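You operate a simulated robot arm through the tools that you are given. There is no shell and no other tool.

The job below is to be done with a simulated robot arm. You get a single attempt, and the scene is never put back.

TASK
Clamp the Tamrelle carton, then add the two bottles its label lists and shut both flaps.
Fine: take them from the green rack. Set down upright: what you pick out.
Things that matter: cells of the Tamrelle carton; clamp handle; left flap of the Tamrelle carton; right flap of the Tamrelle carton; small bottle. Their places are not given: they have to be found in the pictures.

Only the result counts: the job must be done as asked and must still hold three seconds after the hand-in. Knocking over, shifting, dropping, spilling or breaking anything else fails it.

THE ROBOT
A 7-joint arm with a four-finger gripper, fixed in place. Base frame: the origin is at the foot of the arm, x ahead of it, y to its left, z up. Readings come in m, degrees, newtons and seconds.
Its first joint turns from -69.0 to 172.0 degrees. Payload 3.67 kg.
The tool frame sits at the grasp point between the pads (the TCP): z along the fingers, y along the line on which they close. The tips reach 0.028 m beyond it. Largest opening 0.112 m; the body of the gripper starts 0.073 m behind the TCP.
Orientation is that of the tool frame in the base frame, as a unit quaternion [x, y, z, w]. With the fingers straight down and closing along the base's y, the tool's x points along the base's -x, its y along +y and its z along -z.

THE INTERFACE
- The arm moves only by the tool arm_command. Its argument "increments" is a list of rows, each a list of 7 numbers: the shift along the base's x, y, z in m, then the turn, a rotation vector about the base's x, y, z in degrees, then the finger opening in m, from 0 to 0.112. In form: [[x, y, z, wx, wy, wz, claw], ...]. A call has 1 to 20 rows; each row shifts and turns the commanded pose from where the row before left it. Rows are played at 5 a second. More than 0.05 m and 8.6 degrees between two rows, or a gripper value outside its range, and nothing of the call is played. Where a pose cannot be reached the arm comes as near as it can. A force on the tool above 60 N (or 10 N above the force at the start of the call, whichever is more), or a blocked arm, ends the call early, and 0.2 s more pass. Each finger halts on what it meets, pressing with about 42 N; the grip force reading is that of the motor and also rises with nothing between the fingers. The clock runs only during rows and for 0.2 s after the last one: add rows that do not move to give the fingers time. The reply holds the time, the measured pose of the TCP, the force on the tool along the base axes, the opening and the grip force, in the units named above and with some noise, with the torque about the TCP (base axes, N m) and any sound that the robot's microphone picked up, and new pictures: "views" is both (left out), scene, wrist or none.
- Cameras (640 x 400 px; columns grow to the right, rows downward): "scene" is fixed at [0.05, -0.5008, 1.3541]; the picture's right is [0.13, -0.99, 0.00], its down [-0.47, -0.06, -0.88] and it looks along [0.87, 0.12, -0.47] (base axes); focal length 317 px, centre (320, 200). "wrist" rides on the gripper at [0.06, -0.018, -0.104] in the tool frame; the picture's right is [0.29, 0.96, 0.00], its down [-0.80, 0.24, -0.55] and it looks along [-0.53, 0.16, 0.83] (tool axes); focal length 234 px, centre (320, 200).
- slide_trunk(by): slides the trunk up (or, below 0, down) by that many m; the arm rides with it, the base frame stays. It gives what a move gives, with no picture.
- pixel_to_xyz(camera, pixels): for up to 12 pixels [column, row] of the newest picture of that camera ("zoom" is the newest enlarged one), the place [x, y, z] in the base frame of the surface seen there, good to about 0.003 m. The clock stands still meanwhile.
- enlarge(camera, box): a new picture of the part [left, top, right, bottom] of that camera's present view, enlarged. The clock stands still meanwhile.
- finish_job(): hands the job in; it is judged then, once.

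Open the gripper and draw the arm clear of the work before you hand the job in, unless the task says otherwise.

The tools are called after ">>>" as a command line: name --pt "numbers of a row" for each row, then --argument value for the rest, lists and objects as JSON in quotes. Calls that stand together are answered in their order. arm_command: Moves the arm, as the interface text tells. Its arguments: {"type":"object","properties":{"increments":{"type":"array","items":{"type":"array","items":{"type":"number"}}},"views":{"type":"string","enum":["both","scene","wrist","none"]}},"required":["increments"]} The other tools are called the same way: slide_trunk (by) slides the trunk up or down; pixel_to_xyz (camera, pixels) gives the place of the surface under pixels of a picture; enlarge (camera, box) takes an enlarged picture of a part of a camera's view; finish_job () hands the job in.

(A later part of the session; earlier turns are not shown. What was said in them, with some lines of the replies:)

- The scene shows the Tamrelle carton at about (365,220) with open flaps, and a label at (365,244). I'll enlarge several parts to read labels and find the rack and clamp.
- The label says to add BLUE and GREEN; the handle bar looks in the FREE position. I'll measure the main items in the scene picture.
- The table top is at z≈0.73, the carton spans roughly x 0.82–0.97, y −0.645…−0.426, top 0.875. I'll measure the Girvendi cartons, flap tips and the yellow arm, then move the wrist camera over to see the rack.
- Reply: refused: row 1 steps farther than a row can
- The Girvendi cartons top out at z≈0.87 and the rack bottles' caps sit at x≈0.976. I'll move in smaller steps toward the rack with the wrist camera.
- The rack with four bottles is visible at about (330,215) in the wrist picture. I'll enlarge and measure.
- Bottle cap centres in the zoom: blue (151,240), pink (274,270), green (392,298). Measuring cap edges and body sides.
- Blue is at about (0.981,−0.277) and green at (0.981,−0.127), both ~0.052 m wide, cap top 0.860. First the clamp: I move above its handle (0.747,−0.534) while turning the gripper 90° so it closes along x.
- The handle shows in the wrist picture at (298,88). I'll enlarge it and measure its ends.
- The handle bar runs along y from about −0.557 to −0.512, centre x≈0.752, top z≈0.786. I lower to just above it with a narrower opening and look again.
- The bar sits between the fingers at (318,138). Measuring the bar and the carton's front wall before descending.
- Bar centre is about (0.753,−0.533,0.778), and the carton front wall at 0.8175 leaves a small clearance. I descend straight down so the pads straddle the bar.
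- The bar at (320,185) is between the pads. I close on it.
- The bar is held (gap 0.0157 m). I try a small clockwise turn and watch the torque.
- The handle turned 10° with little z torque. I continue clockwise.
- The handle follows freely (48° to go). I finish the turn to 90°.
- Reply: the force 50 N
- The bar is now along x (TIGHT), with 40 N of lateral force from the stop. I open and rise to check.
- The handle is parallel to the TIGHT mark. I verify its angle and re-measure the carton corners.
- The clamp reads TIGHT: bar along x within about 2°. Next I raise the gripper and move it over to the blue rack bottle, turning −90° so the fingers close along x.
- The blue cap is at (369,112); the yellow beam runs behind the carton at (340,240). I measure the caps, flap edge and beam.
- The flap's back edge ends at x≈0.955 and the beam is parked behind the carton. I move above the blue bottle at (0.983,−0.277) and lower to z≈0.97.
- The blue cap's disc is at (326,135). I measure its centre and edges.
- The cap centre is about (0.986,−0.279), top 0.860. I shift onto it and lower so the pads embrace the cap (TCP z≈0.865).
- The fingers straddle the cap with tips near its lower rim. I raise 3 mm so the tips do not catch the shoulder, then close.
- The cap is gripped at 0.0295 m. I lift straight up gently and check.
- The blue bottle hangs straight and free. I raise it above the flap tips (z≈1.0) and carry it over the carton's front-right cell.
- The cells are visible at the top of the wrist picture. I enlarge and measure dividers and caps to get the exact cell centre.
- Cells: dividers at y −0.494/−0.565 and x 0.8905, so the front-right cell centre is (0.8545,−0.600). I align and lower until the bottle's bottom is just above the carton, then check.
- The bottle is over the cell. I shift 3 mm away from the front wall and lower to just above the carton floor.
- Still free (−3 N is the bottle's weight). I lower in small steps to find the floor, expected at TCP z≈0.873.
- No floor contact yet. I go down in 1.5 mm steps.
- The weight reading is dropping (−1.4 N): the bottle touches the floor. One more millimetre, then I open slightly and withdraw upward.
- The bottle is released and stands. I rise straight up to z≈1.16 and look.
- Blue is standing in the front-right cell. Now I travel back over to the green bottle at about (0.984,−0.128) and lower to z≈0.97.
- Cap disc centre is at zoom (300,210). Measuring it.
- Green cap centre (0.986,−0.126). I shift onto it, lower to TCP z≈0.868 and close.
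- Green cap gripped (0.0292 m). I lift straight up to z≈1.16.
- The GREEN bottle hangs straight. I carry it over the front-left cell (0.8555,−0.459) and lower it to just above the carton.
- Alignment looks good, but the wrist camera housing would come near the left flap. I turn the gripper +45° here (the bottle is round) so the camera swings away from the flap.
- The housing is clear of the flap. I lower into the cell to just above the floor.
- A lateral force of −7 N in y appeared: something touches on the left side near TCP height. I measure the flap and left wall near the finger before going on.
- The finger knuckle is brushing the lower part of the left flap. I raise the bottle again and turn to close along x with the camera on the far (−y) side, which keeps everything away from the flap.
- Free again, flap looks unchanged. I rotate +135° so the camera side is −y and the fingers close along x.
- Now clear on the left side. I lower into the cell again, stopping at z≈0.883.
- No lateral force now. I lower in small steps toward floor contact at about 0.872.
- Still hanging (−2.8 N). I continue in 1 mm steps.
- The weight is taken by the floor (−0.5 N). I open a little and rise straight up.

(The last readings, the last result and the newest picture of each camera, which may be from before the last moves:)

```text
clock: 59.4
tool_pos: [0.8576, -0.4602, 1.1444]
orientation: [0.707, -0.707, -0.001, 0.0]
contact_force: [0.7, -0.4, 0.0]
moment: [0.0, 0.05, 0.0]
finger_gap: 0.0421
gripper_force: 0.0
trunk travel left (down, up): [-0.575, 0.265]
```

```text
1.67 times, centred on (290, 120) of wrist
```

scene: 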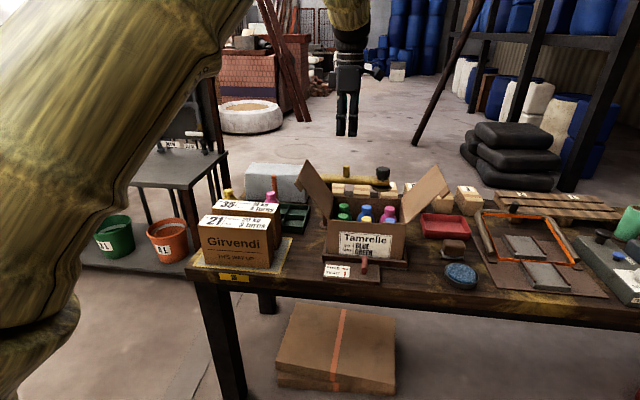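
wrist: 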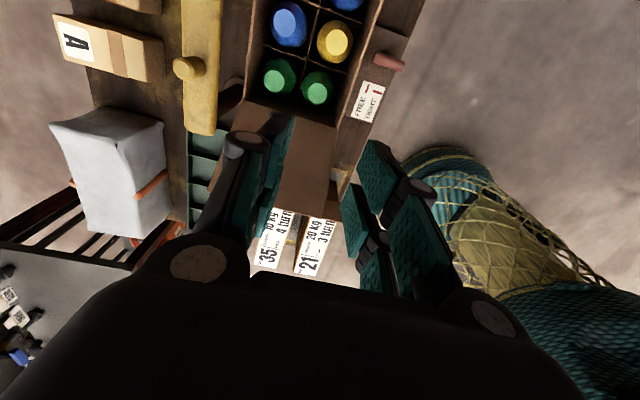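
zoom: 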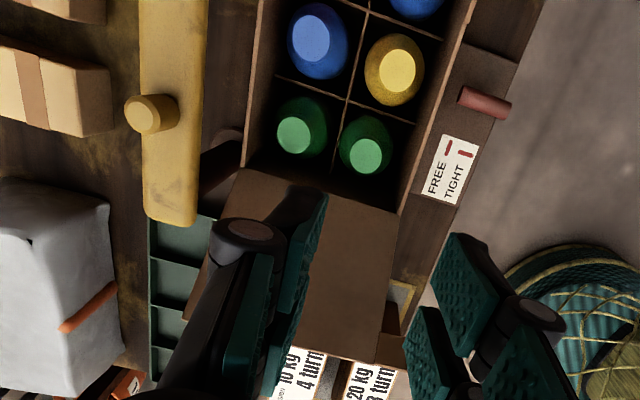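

All six cells are filled and the clamp still reads TIGHT. For the left flap I'll push from outside with closed fingers: I turn −180° (camera away from the flap), close, and move to the flap's outer side at (0.87,−0.27).

>>> arm_command --pt "0.001 0.016 0.004 0 0 -8.2 0.02" --pt "0.001 0.016 0.004 0 0 -8.2 0.0" --pt "0.001 0.016 0.004 0 0 -8.2 0.0" --pt "0.001 0.016 0.004 0 0 -8.2 0.0" --pt "0.001 0.016 0 0 0 -8.2 0.0" --pt "0.001 0.016 0 0 0 -8.2 0.0" --pt "0.001 0.016 0 0 0 -8.2 0.0" --pt "0.001 0.016 0 0 0 -8.2 0.0" --pt "0.001 0.016 0 0 0 -8.2 0.0" --pt "0.001 0.016 0 0 0 -8.2 0.0" --pt "0.001 0.016 0 0 0 -8.2 0.0" --pt "0.001 0.016 0 0 0 -8.2 0.0" --pt "0 0 0 0 0 -8.2 0.0" --pt "0 0 0 0 0 -8.2 0.0" --pt "0 0 0 0 0 -8.2 0.0" --pt "0 0 0 0 0 -8.2 0.0" --pt "0 0 0 0 0 -8.2 0.0" --pt "0 0 0 0 0 -8.2 0.0" --pt "0 0 0 0 0 -8.2 0.0" --pt "0 0 0 0 0 -8.2 0.0" --views "none"

>>> arm_command --pt "0 0 0 0 0 -8.2 0.0" --pt "0 0 0 0 0 -7.8 0.0" --pt "0 0 -0.04 0 0 0 0.0" --pt "0 0 -0.04 0 0 0 0.0" --pt "0 0 -0.04 0 0 0 0.0" --pt "0 0 -0.04 0 0 0 0.0" --pt "0 0 0 0 0 0 0.0"

```text
clock: 63.6
tool_pos: [0.8696, -0.2684, 1.1602]
orientation: [0.604, 0.797, 0.0, 0.0]
contact_force: [0.1, 0.8, 0.0]
moment: [0.05, -0.02, 0.03]
finger_gap: 0.0
gripper_force: 35.7
trunk travel left (down, up): [-0.575, 0.265]
```

```text
clock: 65.2
tool_pos: [0.8694, -0.269, 1.0014]
orientation: [0.707, 0.707, 0.0, 0.0]
contact_force: [-1.0, -0.5, 0.9]
moment: [-0.03, 0.0, -0.01]
finger_gap: 0.0001
gripper_force: 35.9
trunk travel left (down, up): [-0.575, 0.265]
```

scene: 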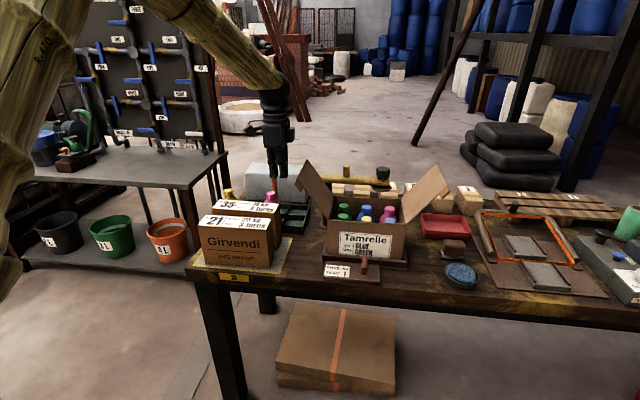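
wrist: 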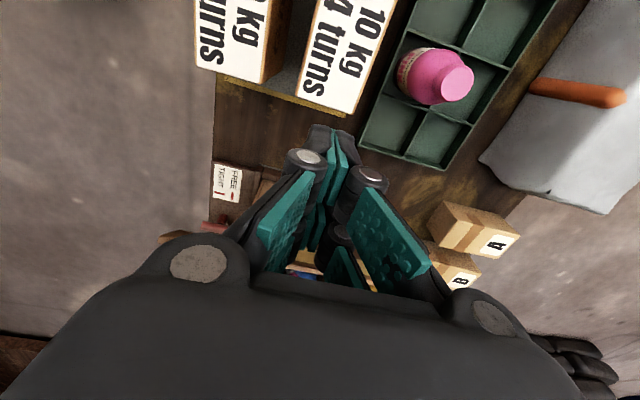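

The closed fingers are at the flap's outer side. I lower 2 cm and push in −y in small steps, watching the force.

>>> arm_command --pt "0 -0.02 -0.02 0 0 0 0.0" --pt "0 -0.02 0 0 0 0 0.0" --pt "0 -0.015 0 0 0 0 0.0" --pt "0 -0.015 0 0 0 0 0.0" --pt "0 -0.015 0 0 0 0 0.0" --pt "0 -0.015 0 0 0 0 0.0" --pt "0 0 0 0 0 0 0.0"

>>> enlarge --camera "scene" --box '[250, 110, 450, 270]'

```text
clock: 66.8
tool_pos: [0.8718, -0.3665, 0.9924]
orientation: [0.707, 0.707, 0.005, 0.007]
contact_force: [0.1, 6.4, 31.2]
moment: [-0.81, 0.45, -0.01]
finger_gap: 0.006
gripper_force: 35.6
trunk travel left (down, up): [-0.575, 0.265]
stopped in row 7: the force on the tool passed its limit at 61 N (the readings are from after the stop); the commanded pose is now the measured one
```

scene: 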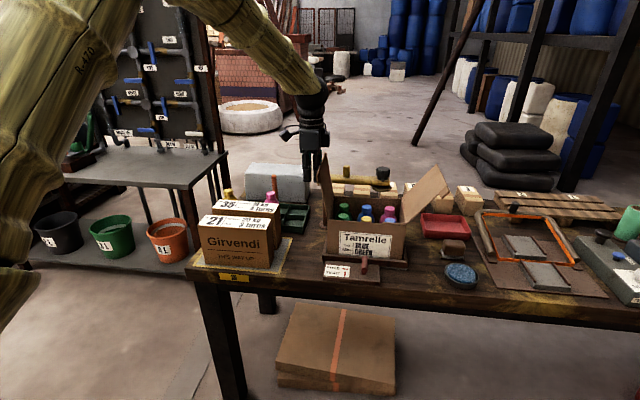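
wrist: 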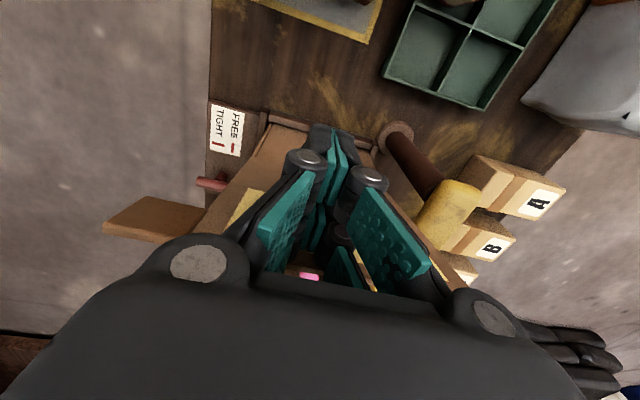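

```text
2.50 times, centred on (350, 190) of scene
```

zoom: 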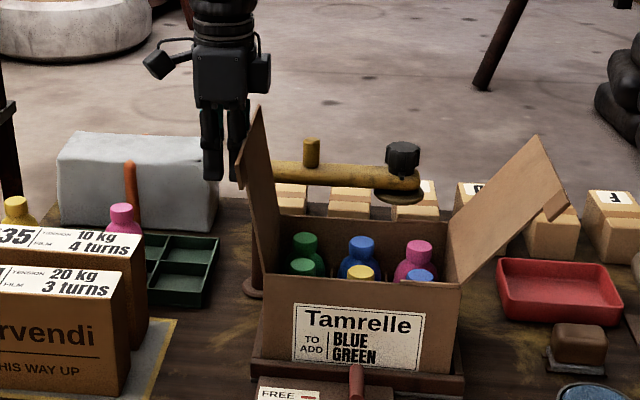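

The flap swung up but its top edge caught under a ledge of the fingers (31 N upward). I back off slightly and rise so only the fingertips touch near the flap's edge.

>>> arm_command --pt "0 0.004 0.008 0 0 0 0.0" --pt "0 0.0 0.012 0 0 0 0.0" --pt "0 0 0.015 0 0 0 0.0" --pt "0 0 0.004 0 0 0 0.0" --pt "0 0 0 0 0 0 0.0"

>>> enlarge --camera "scene" --box '[250, 110, 450, 270]'

```text
clock: 68.0
tool_pos: [0.8714, -0.3629, 1.0248]
orientation: [0.707, 0.707, 0.002, 0.003]
contact_force: [-0.2, 0.8, 0.6]
moment: [-0.01, 0.04, 0.01]
finger_gap: 0.0002
gripper_force: 35.8
trunk travel left (down, up): [-0.575, 0.265]
```

scene: 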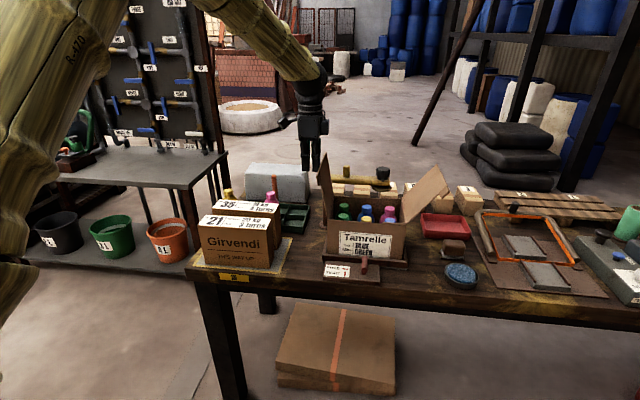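
wrist: 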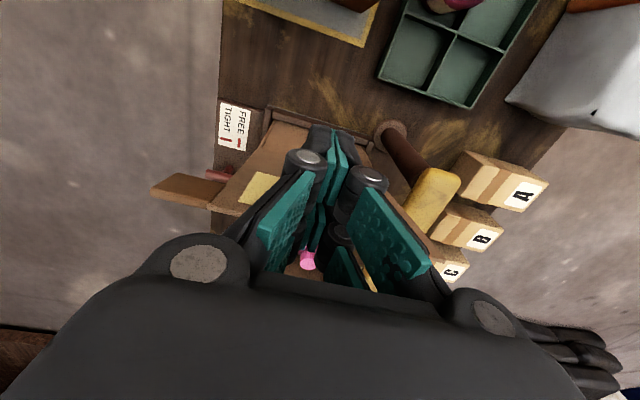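

```text
2.50 times, centred on (350, 190) of scene
```

zoom: 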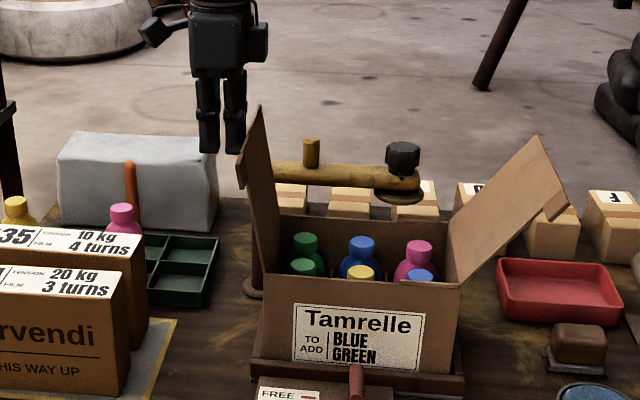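

Free again, and the flap stays where it was pushed (stiff hinge). I measure its current edge.

>>> pixel_to_xyz --camera "zoom" --pixels '[[259, 113], [243, 160], [243, 180], [250, 140], [272, 260], [541, 145], [562, 190], [552, 212], [450, 275], [283, 205]]'

```text
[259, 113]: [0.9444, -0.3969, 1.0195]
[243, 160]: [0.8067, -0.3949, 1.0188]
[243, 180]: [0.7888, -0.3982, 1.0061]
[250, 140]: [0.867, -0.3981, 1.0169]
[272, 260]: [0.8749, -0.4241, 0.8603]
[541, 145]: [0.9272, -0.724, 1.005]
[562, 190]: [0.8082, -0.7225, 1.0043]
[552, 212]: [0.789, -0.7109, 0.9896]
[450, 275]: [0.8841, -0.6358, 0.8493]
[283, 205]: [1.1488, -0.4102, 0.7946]
```

The flap edge is at y≈−0.396, z≈1.02. I push with fingertips just below the edge, through vertical and inward.

>>> arm_command --pt "-0.015 -0.01 0.008 0 0 0 0.0" --pt "0 -0.012 0 0 0 0 0.0" --pt "0 -0.012 0 0 0 0 0.0" --pt "0 -0.012 0 0 0 0 0.0" --pt "0 -0.012 0 0 0 0 0.0" --pt "0 -0.018 -0.005 0 0 0 0.0" --pt "0 -0.018 -0.007 0 0 0 0.0" --pt "0 0 0 0 0 0 0.0"

>>> enlarge --camera "scene" --box '[250, 110, 450, 270]'

```text
clock: 69.8
tool_pos: [0.8566, -0.4575, 1.0207]
orientation: [0.707, 0.708, 0.003, 0.003]
contact_force: [-0.3, 0.7, 0.6]
moment: [0.0, -0.01, 0.02]
finger_gap: 0.0
gripper_force: 35.3
trunk travel left (down, up): [-0.575, 0.265]
```

scene: 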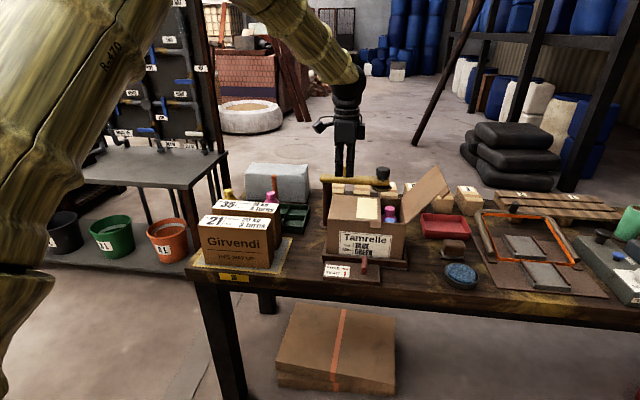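
wrist: 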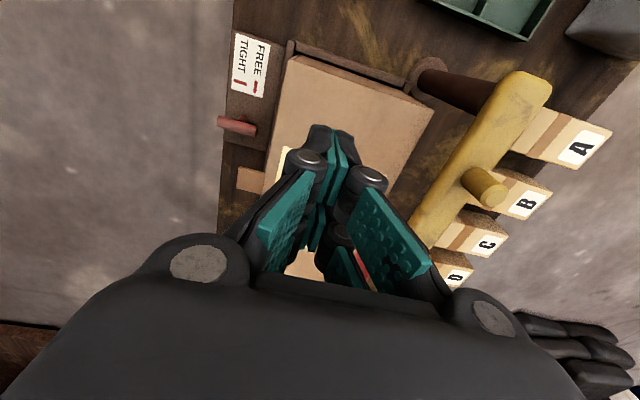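

```text
2.50 times, centred on (350, 190) of scene
```

zoom: 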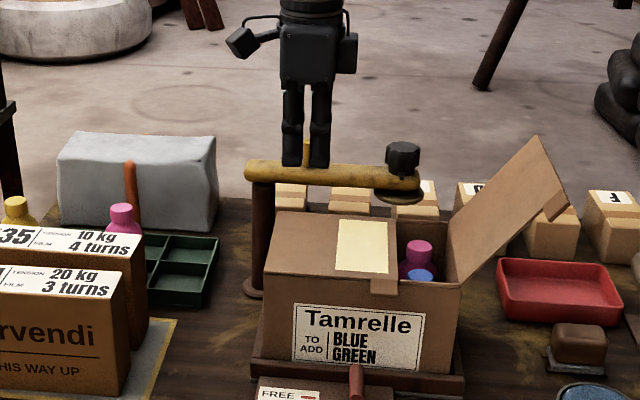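

The left flap dropped shut on its own, with a pale adhesive patch near its edge where the right flap will land. I verify its height.

>>> pixel_to_xyz --camera "zoom" --pixels '[[290, 240], [360, 230], [375, 260], [280, 265], [393, 230], [385, 285], [395, 290], [541, 145], [562, 190]]'

>>> enlarge --camera "scene" --box '[310, 160, 450, 280]'

```text
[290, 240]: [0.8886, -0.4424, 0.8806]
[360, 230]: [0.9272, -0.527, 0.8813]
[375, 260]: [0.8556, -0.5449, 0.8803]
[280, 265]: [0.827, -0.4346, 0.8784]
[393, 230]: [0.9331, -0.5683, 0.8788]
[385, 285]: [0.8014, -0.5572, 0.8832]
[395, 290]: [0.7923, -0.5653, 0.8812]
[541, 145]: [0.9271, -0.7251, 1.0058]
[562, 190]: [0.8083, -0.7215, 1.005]
```

```text
3.33 times, centred on (380, 220) of scene
```

zoom: 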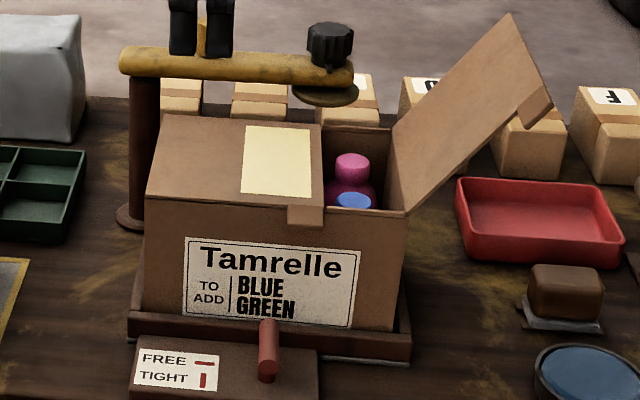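

The left flap lies flat at z≈0.880. For the right flap I rise, turn +180° (camera to the −y side), and move toward its outer side, checking the reach.

>>> arm_command --pt "0 0 0.04 0 0 0 0.0" --pt "0 0 0.04 0 0 0 0.0" --pt "0 0 0.04 0 0 0 0.0" --pt "-0.004 -0.016 0 0 0 8.2 0.0" --pt "-0.004 -0.016 0 0 0 8.2 0.0" --pt "-0.004 -0.016 0 0 0 8.2 0.0" --pt "-0.004 -0.016 0 0 0 8.2 0.0" --pt "-0.004 -0.016 0 0 0 8.2 0.0" --pt "-0.004 -0.016 0 0 0 8.2 0.0" --pt "-0.004 -0.016 0 0 0 8.2 0.0" --pt "-0.004 -0.016 0 0 0 8.2 0.0" --pt "-0.004 -0.016 0 0 0 8.2 0.0" --pt "-0.004 -0.016 0 0 0 8.2 0.0" --pt "-0.004 -0.016 0 0 0 8.2 0.0" --pt "-0.004 -0.016 0 0 0 8.2 0.0" --pt "-0.002 -0.016 0 0 0 8.2 0.0" --pt "-0.002 -0.016 0 0 0 8.2 0.0" --pt "0 0 0 0 0 0 0.0"

```text
clock: 73.6
tool_pos: [0.8046, -0.6806, 1.1407]
orientation: [-0.215, 0.977, 0.003, 0.001]
contact_force: [0.0, 0.8, -0.7]
moment: [0.0, 0.03, -0.03]
finger_gap: 0.0
gripper_force: 36.2
trunk travel left (down, up): [-0.575, 0.265]
```

scene: 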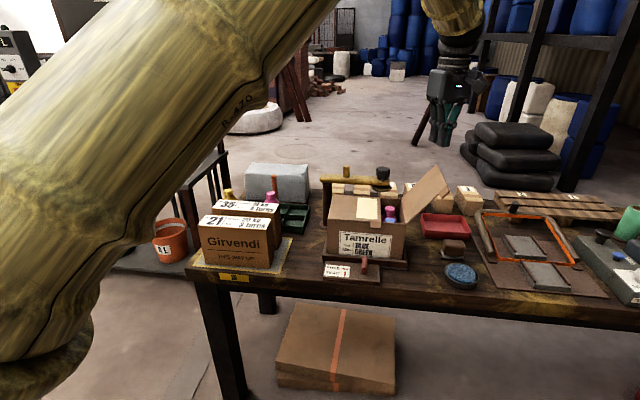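
wrist: 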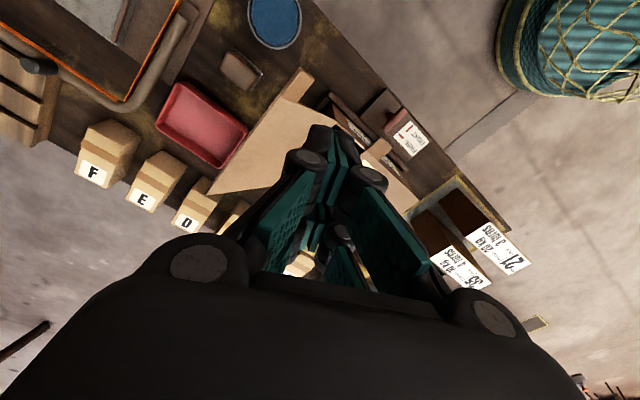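

Still well reached. I continue to y≈−0.775 and finish the turn.

>>> arm_command --pt "0 -0.012 0 0 0 8.2 0.0" --pt "0 -0.012 0 0 0 8.2 0.0" --pt "0 -0.012 0 0 0 8.2 0.0" --pt "0 -0.012 0 0 0 8.2 0.0" --pt "0 -0.012 0 0 0 8.2 0.0" --pt "0 -0.012 0 0 0 8.2 0.0" --pt "0 -0.012 0 0 0 8.2 0.0" --pt "0 -0.012 0 0 0 7.8 0.0" --pt "0 0 0 0 0 0 0.0"

```text
clock: 75.6
tool_pos: [0.8045, -0.7781, 1.1408]
orientation: [0.708, -0.706, -0.004, 0.002]
contact_force: [-0.3, 1.0, 0.8]
moment: [-0.01, -0.02, 0.01]
finger_gap: 0.0
gripper_force: 35.6
trunk travel left (down, up): [-0.575, 0.265]
```

scene: 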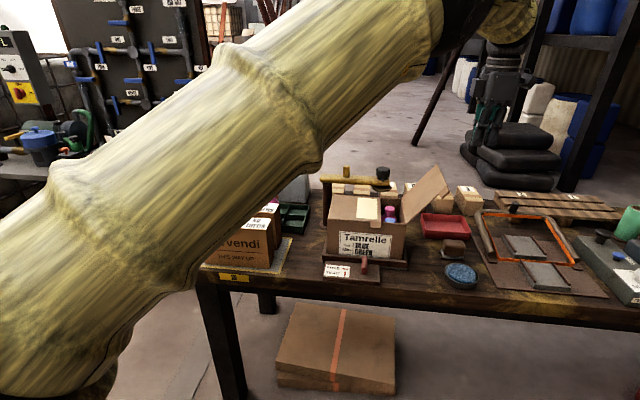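
wrist: 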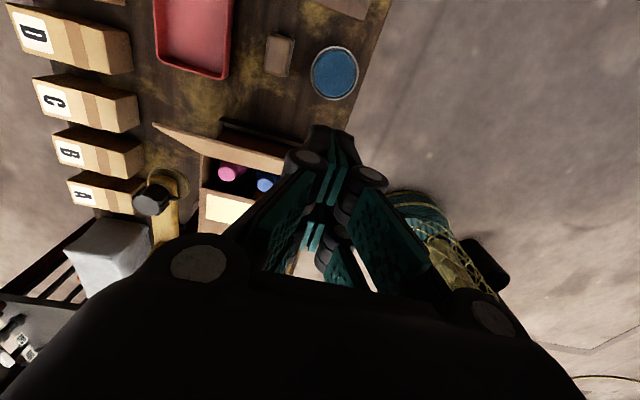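

Reached without deviation. I lower so the fingertips are just below the flap's edge (z≈1.005) and shift to x≈0.83.

>>> arm_command --pt "0.006 0 -0.03 0 0 0 0.0" --pt "0.006 0 -0.03 0 0 0 0.0" --pt "0.006 0 -0.03 0 0 0 0.0" --pt "0.006 0 -0.033 0 0 0 0.0" --pt "0 0 0 0 0 0 0.0"

>>> enlarge --camera "scene" --box '[340, 110, 540, 270]'

```text
clock: 76.8
tool_pos: [0.8308, -0.7761, 1.0181]
orientation: [0.707, -0.707, -0.004, 0.001]
contact_force: [-0.4, 0.2, -0.1]
moment: [-0.02, -0.02, 0.03]
finger_gap: 0.0
gripper_force: 35.8
trunk travel left (down, up): [-0.575, 0.265]
```

scene: 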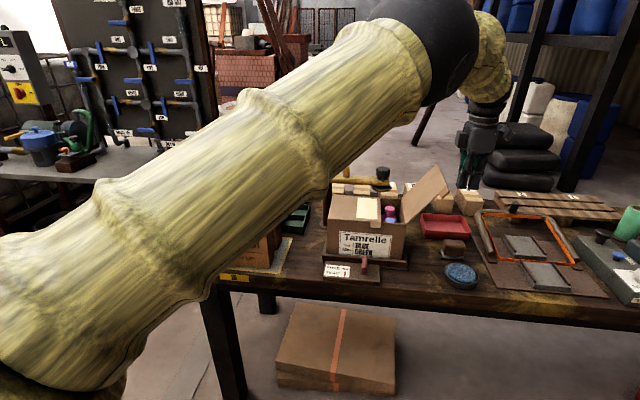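
wrist: 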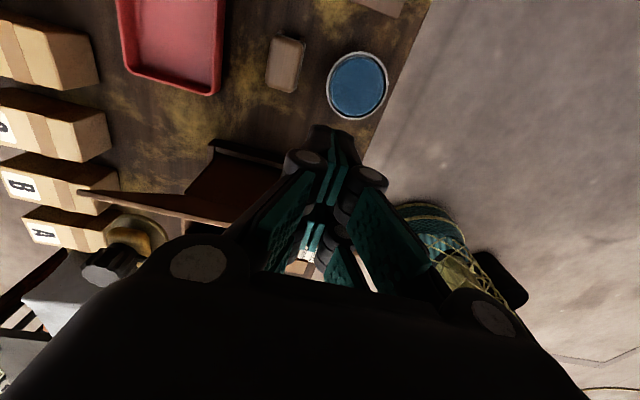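

```text
2.50 times, centred on (440, 190) of scene
```

zoom: 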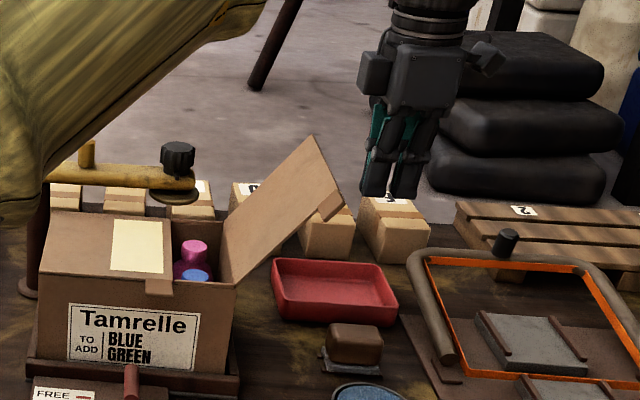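

Now I push +y in small steps with a slight rise to follow the flap's edge.

>>> arm_command --pt "0 0.02 0 0 0 0 0.0" --pt "0 0.015 0 0 0 0 0.0" --pt "0 0.012 0.004 0 0 0 0.0" --pt "0 0.012 0.004 0 0 0 0.0" --pt "0 0.012 0.004 0 0 0 0.0" --pt "0 0.012 0.004 0 0 0 0.0" --pt "0 0 0 0 0 0 0.0"

>>> enlarge --camera "scene" --box '[310, 110, 510, 270]'

```text
clock: 78.4
tool_pos: [0.829, -0.6941, 1.0328]
orientation: [0.708, -0.706, -0.004, 0.003]
contact_force: [0.1, 0.0, -0.7]
moment: [-0.03, -0.01, 0.02]
finger_gap: 0.0001
gripper_force: 35.3
trunk travel left (down, up): [-0.575, 0.265]
```

scene: 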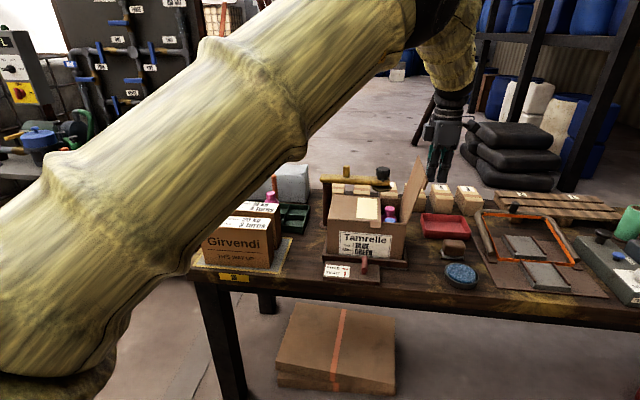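
wrist: 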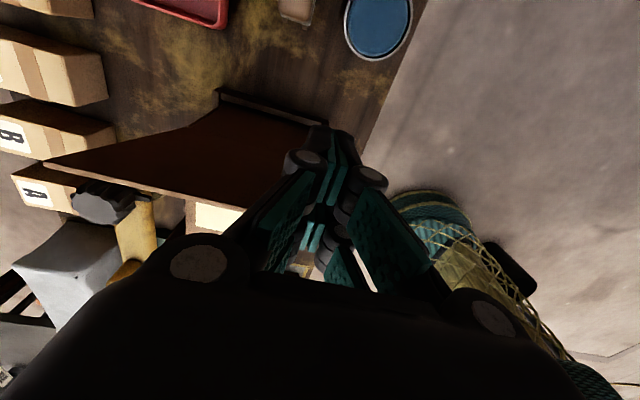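

```text
2.50 times, centred on (410, 190) of scene
```

zoom: 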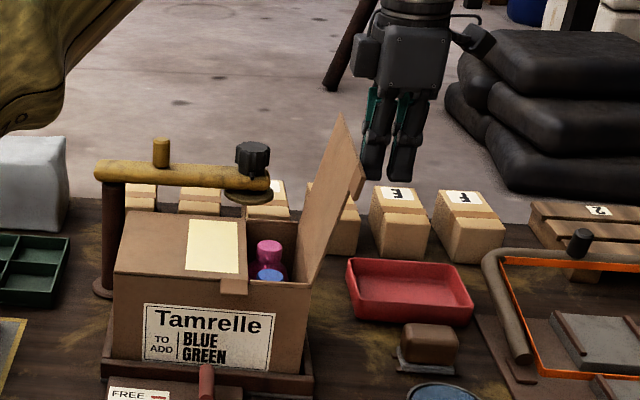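

The flap has risen to about 70° with almost no force. I continue past vertical.

>>> arm_command --pt "0 0.012 0 0 0 0 0.0" --pt "0 0.012 0 0 0 0 0.0" --pt "0 0.012 0 0 0 0 0.0" --pt "0 0.012 0 0 0 0 0.0" --pt "0 0.012 0 0 0 0 0.0" --pt "0 0.012 -0.003 0 0 0 0.0" --pt "0 0.012 -0.004 0 0 0 0.0" --pt "0 0 0 0 0 0 0.0"

>>> enlarge --camera "scene" --box '[310, 110, 510, 270]'

```text
clock: 80.2
tool_pos: [0.8282, -0.6121, 1.0262]
orientation: [0.708, -0.706, -0.003, 0.002]
contact_force: [-0.3, -0.5, 0.0]
moment: [-0.02, 0.02, 0.02]
finger_gap: 0.0001
gripper_force: 35.6
trunk travel left (down, up): [-0.575, 0.265]
```

scene: 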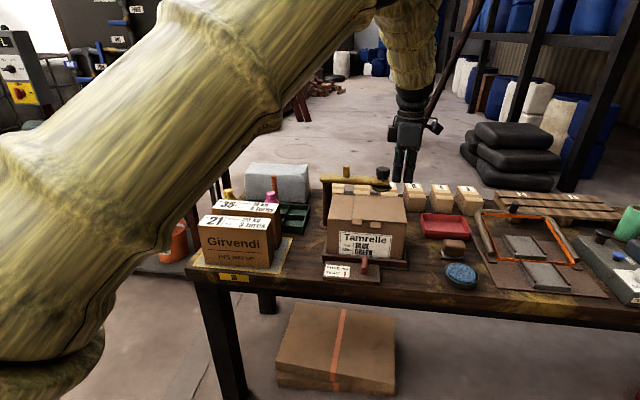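
wrist: 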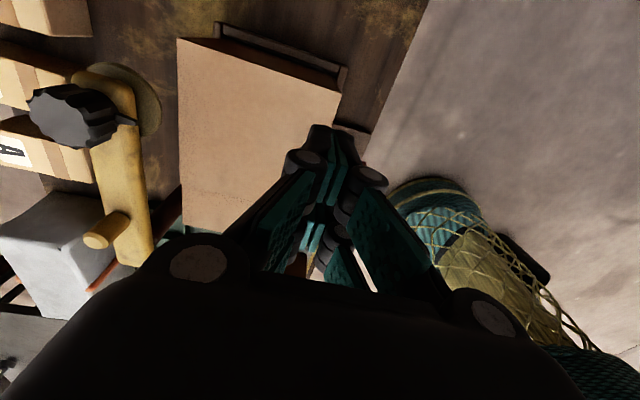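

```text
2.50 times, centred on (410, 190) of scene
```

zoom: 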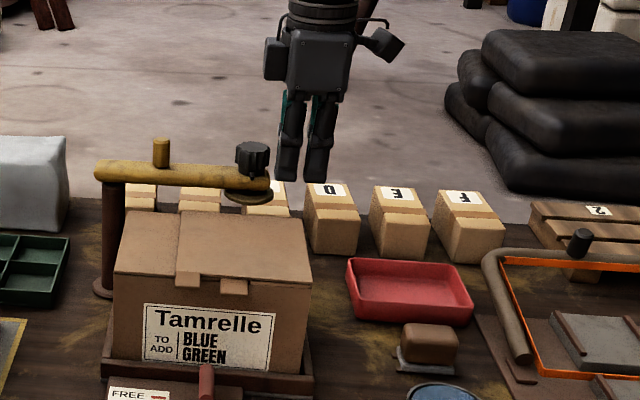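

Both flaps are down. I measure their heights and look closer for any gap.

>>> pixel_to_xyz --camera "zoom" --pixels '[[140, 250], [170, 230], [190, 225], [190, 262], [230, 240], [290, 240], [300, 275], [187, 280], [235, 287], [275, 225]]'

>>> enlarge --camera "scene" --box '[320, 180, 420, 280]'

```text
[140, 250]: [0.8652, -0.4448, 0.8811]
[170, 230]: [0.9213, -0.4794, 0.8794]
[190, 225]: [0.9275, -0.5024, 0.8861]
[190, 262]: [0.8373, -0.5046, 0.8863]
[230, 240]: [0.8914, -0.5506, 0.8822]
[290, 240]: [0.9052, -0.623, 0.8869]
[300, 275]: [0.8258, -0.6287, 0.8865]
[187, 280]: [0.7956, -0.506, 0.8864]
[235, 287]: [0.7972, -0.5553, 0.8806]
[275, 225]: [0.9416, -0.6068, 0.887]
```

```text
4.00 times, centred on (370, 230) of scene
```

zoom: 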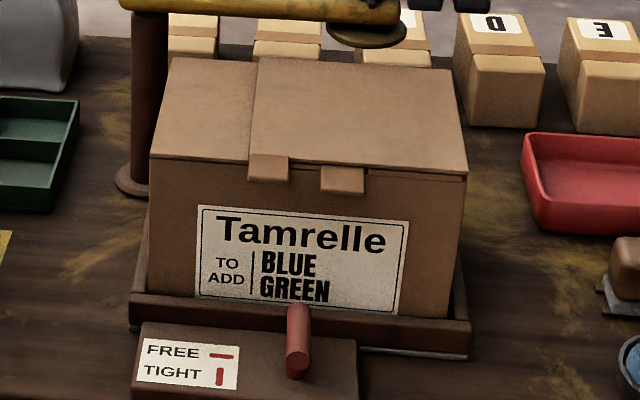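

Both flaps lie flat (0.880 and 0.886) and the clamp handle still shows TIGHT. I rise, open the gripper and draw the arm back clear of the bench.

>>> arm_command --pt "0 0 0.045 0 0 0 0.0" --pt "0 0 0.045 0 0 0 0.0" --pt "0 0 0.045 0 0 0 0.05" --pt "-0.02 0.005 0.02 0 0 -8 0.112" --pt "-0.03 0.005 0 0 0 -8 0.112" --pt "-0.03 0.005 0 0 0 -8 0.112" --pt "-0.03 0.005 0 0 0 -8 0.112" --pt "-0.03 0.005 0 0 0 -8 0.112" --pt "-0.03 0.005 0 0 0 -8 0.112" --pt "-0.03 0.0 0 0 0 -8 0.112" --pt "0 0 0 0 0 -8 0.112" --pt "0 0 0 0 0 -8 0.112" --pt "0 0 0 0 0 -8 0.112" --pt "0 0 0 0 0 -8 0.112" --pt "0 0 0 0 0 0 0.112"

>>> enlarge --camera "scene" --box '[190, 150, 430, 300]'

>>> enlarge --camera "wrist" --box '[180, 80, 460, 270]'

```text
clock: 83.4
tool_pos: [0.6268, -0.5812, 1.1812]
orientation: [-0.018, 1.0, 0.004, 0.0]
contact_force: [0.6, 0.2, 0.8]
moment: [-0.02, -0.02, 0.03]
finger_gap: 0.112
gripper_force: 0.1
trunk travel left (down, up): [-0.575, 0.265]
```

scene: 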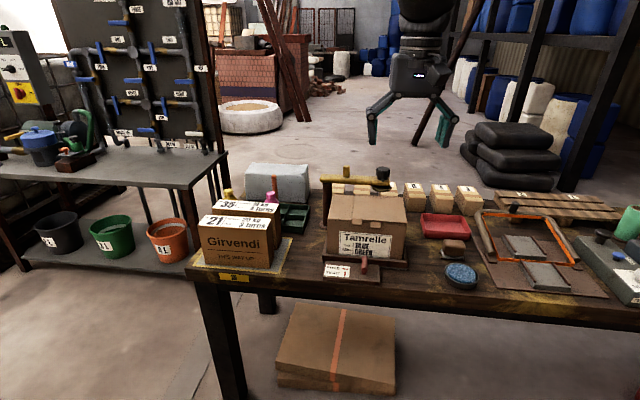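
wrist: 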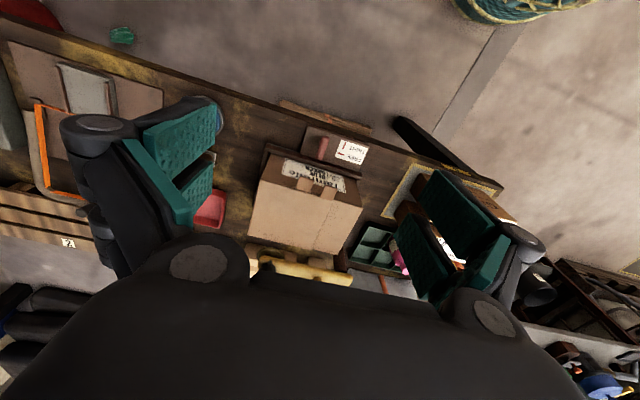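

```text
2.67 times, centred on (310, 225) of scene
```

zoom: 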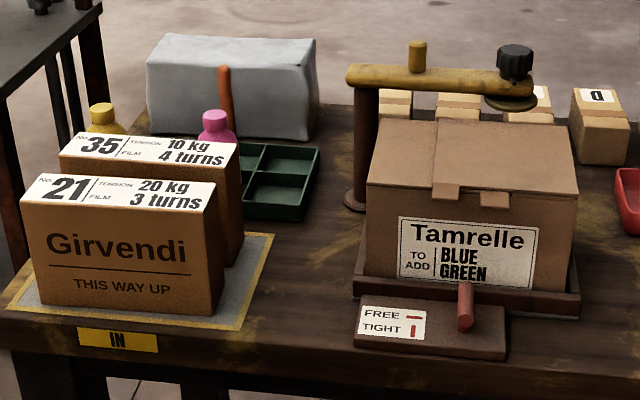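

```text
2.11 times, centred on (320, 175) of wrist
```

zoom: 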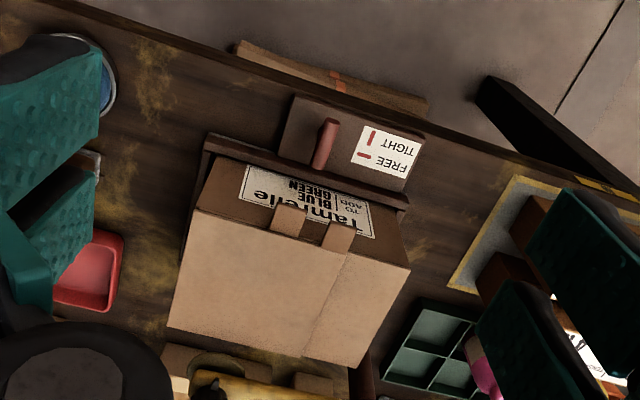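

The carton is clamped (handle at TIGHT), both flaps lie shut, the other bottles and boxes are undisturbed, and the arm is clear with the gripper open. I hand in the job.

>>> finish_job

```text
The job is handed in.
```

The Tamrelle carton is clamped, the two bottles on its label are inside, and both flaps are shut. I handed the job in; the result of the judging has not come back.

- **Clamp:** I turned the handle 90° clockwise, and it now lines up with the TIGHT mark.
- **Bottles:** I took BLUE and GREEN from the green rack. BLUE stands upright in the front-right cell and GREEN in the front-left cell, so all six cells are full.
- **Flaps:** I closed the left flap first, then the right flap over it. Both lie flat at the carton's rim.

**Contacts during the work:**
- A finger brushed the left flap while I lowered GREEN. I raised the bottle, turned the gripper and lowered it again.
- The left flap's edge caught on the fingers while I pushed it shut, and the arm stopped at 61 N. I backed off and pushed again from higher up.

The pictures show nothing else knocked over or shifted. The gripper is open and the arm is drawn back from the bench.
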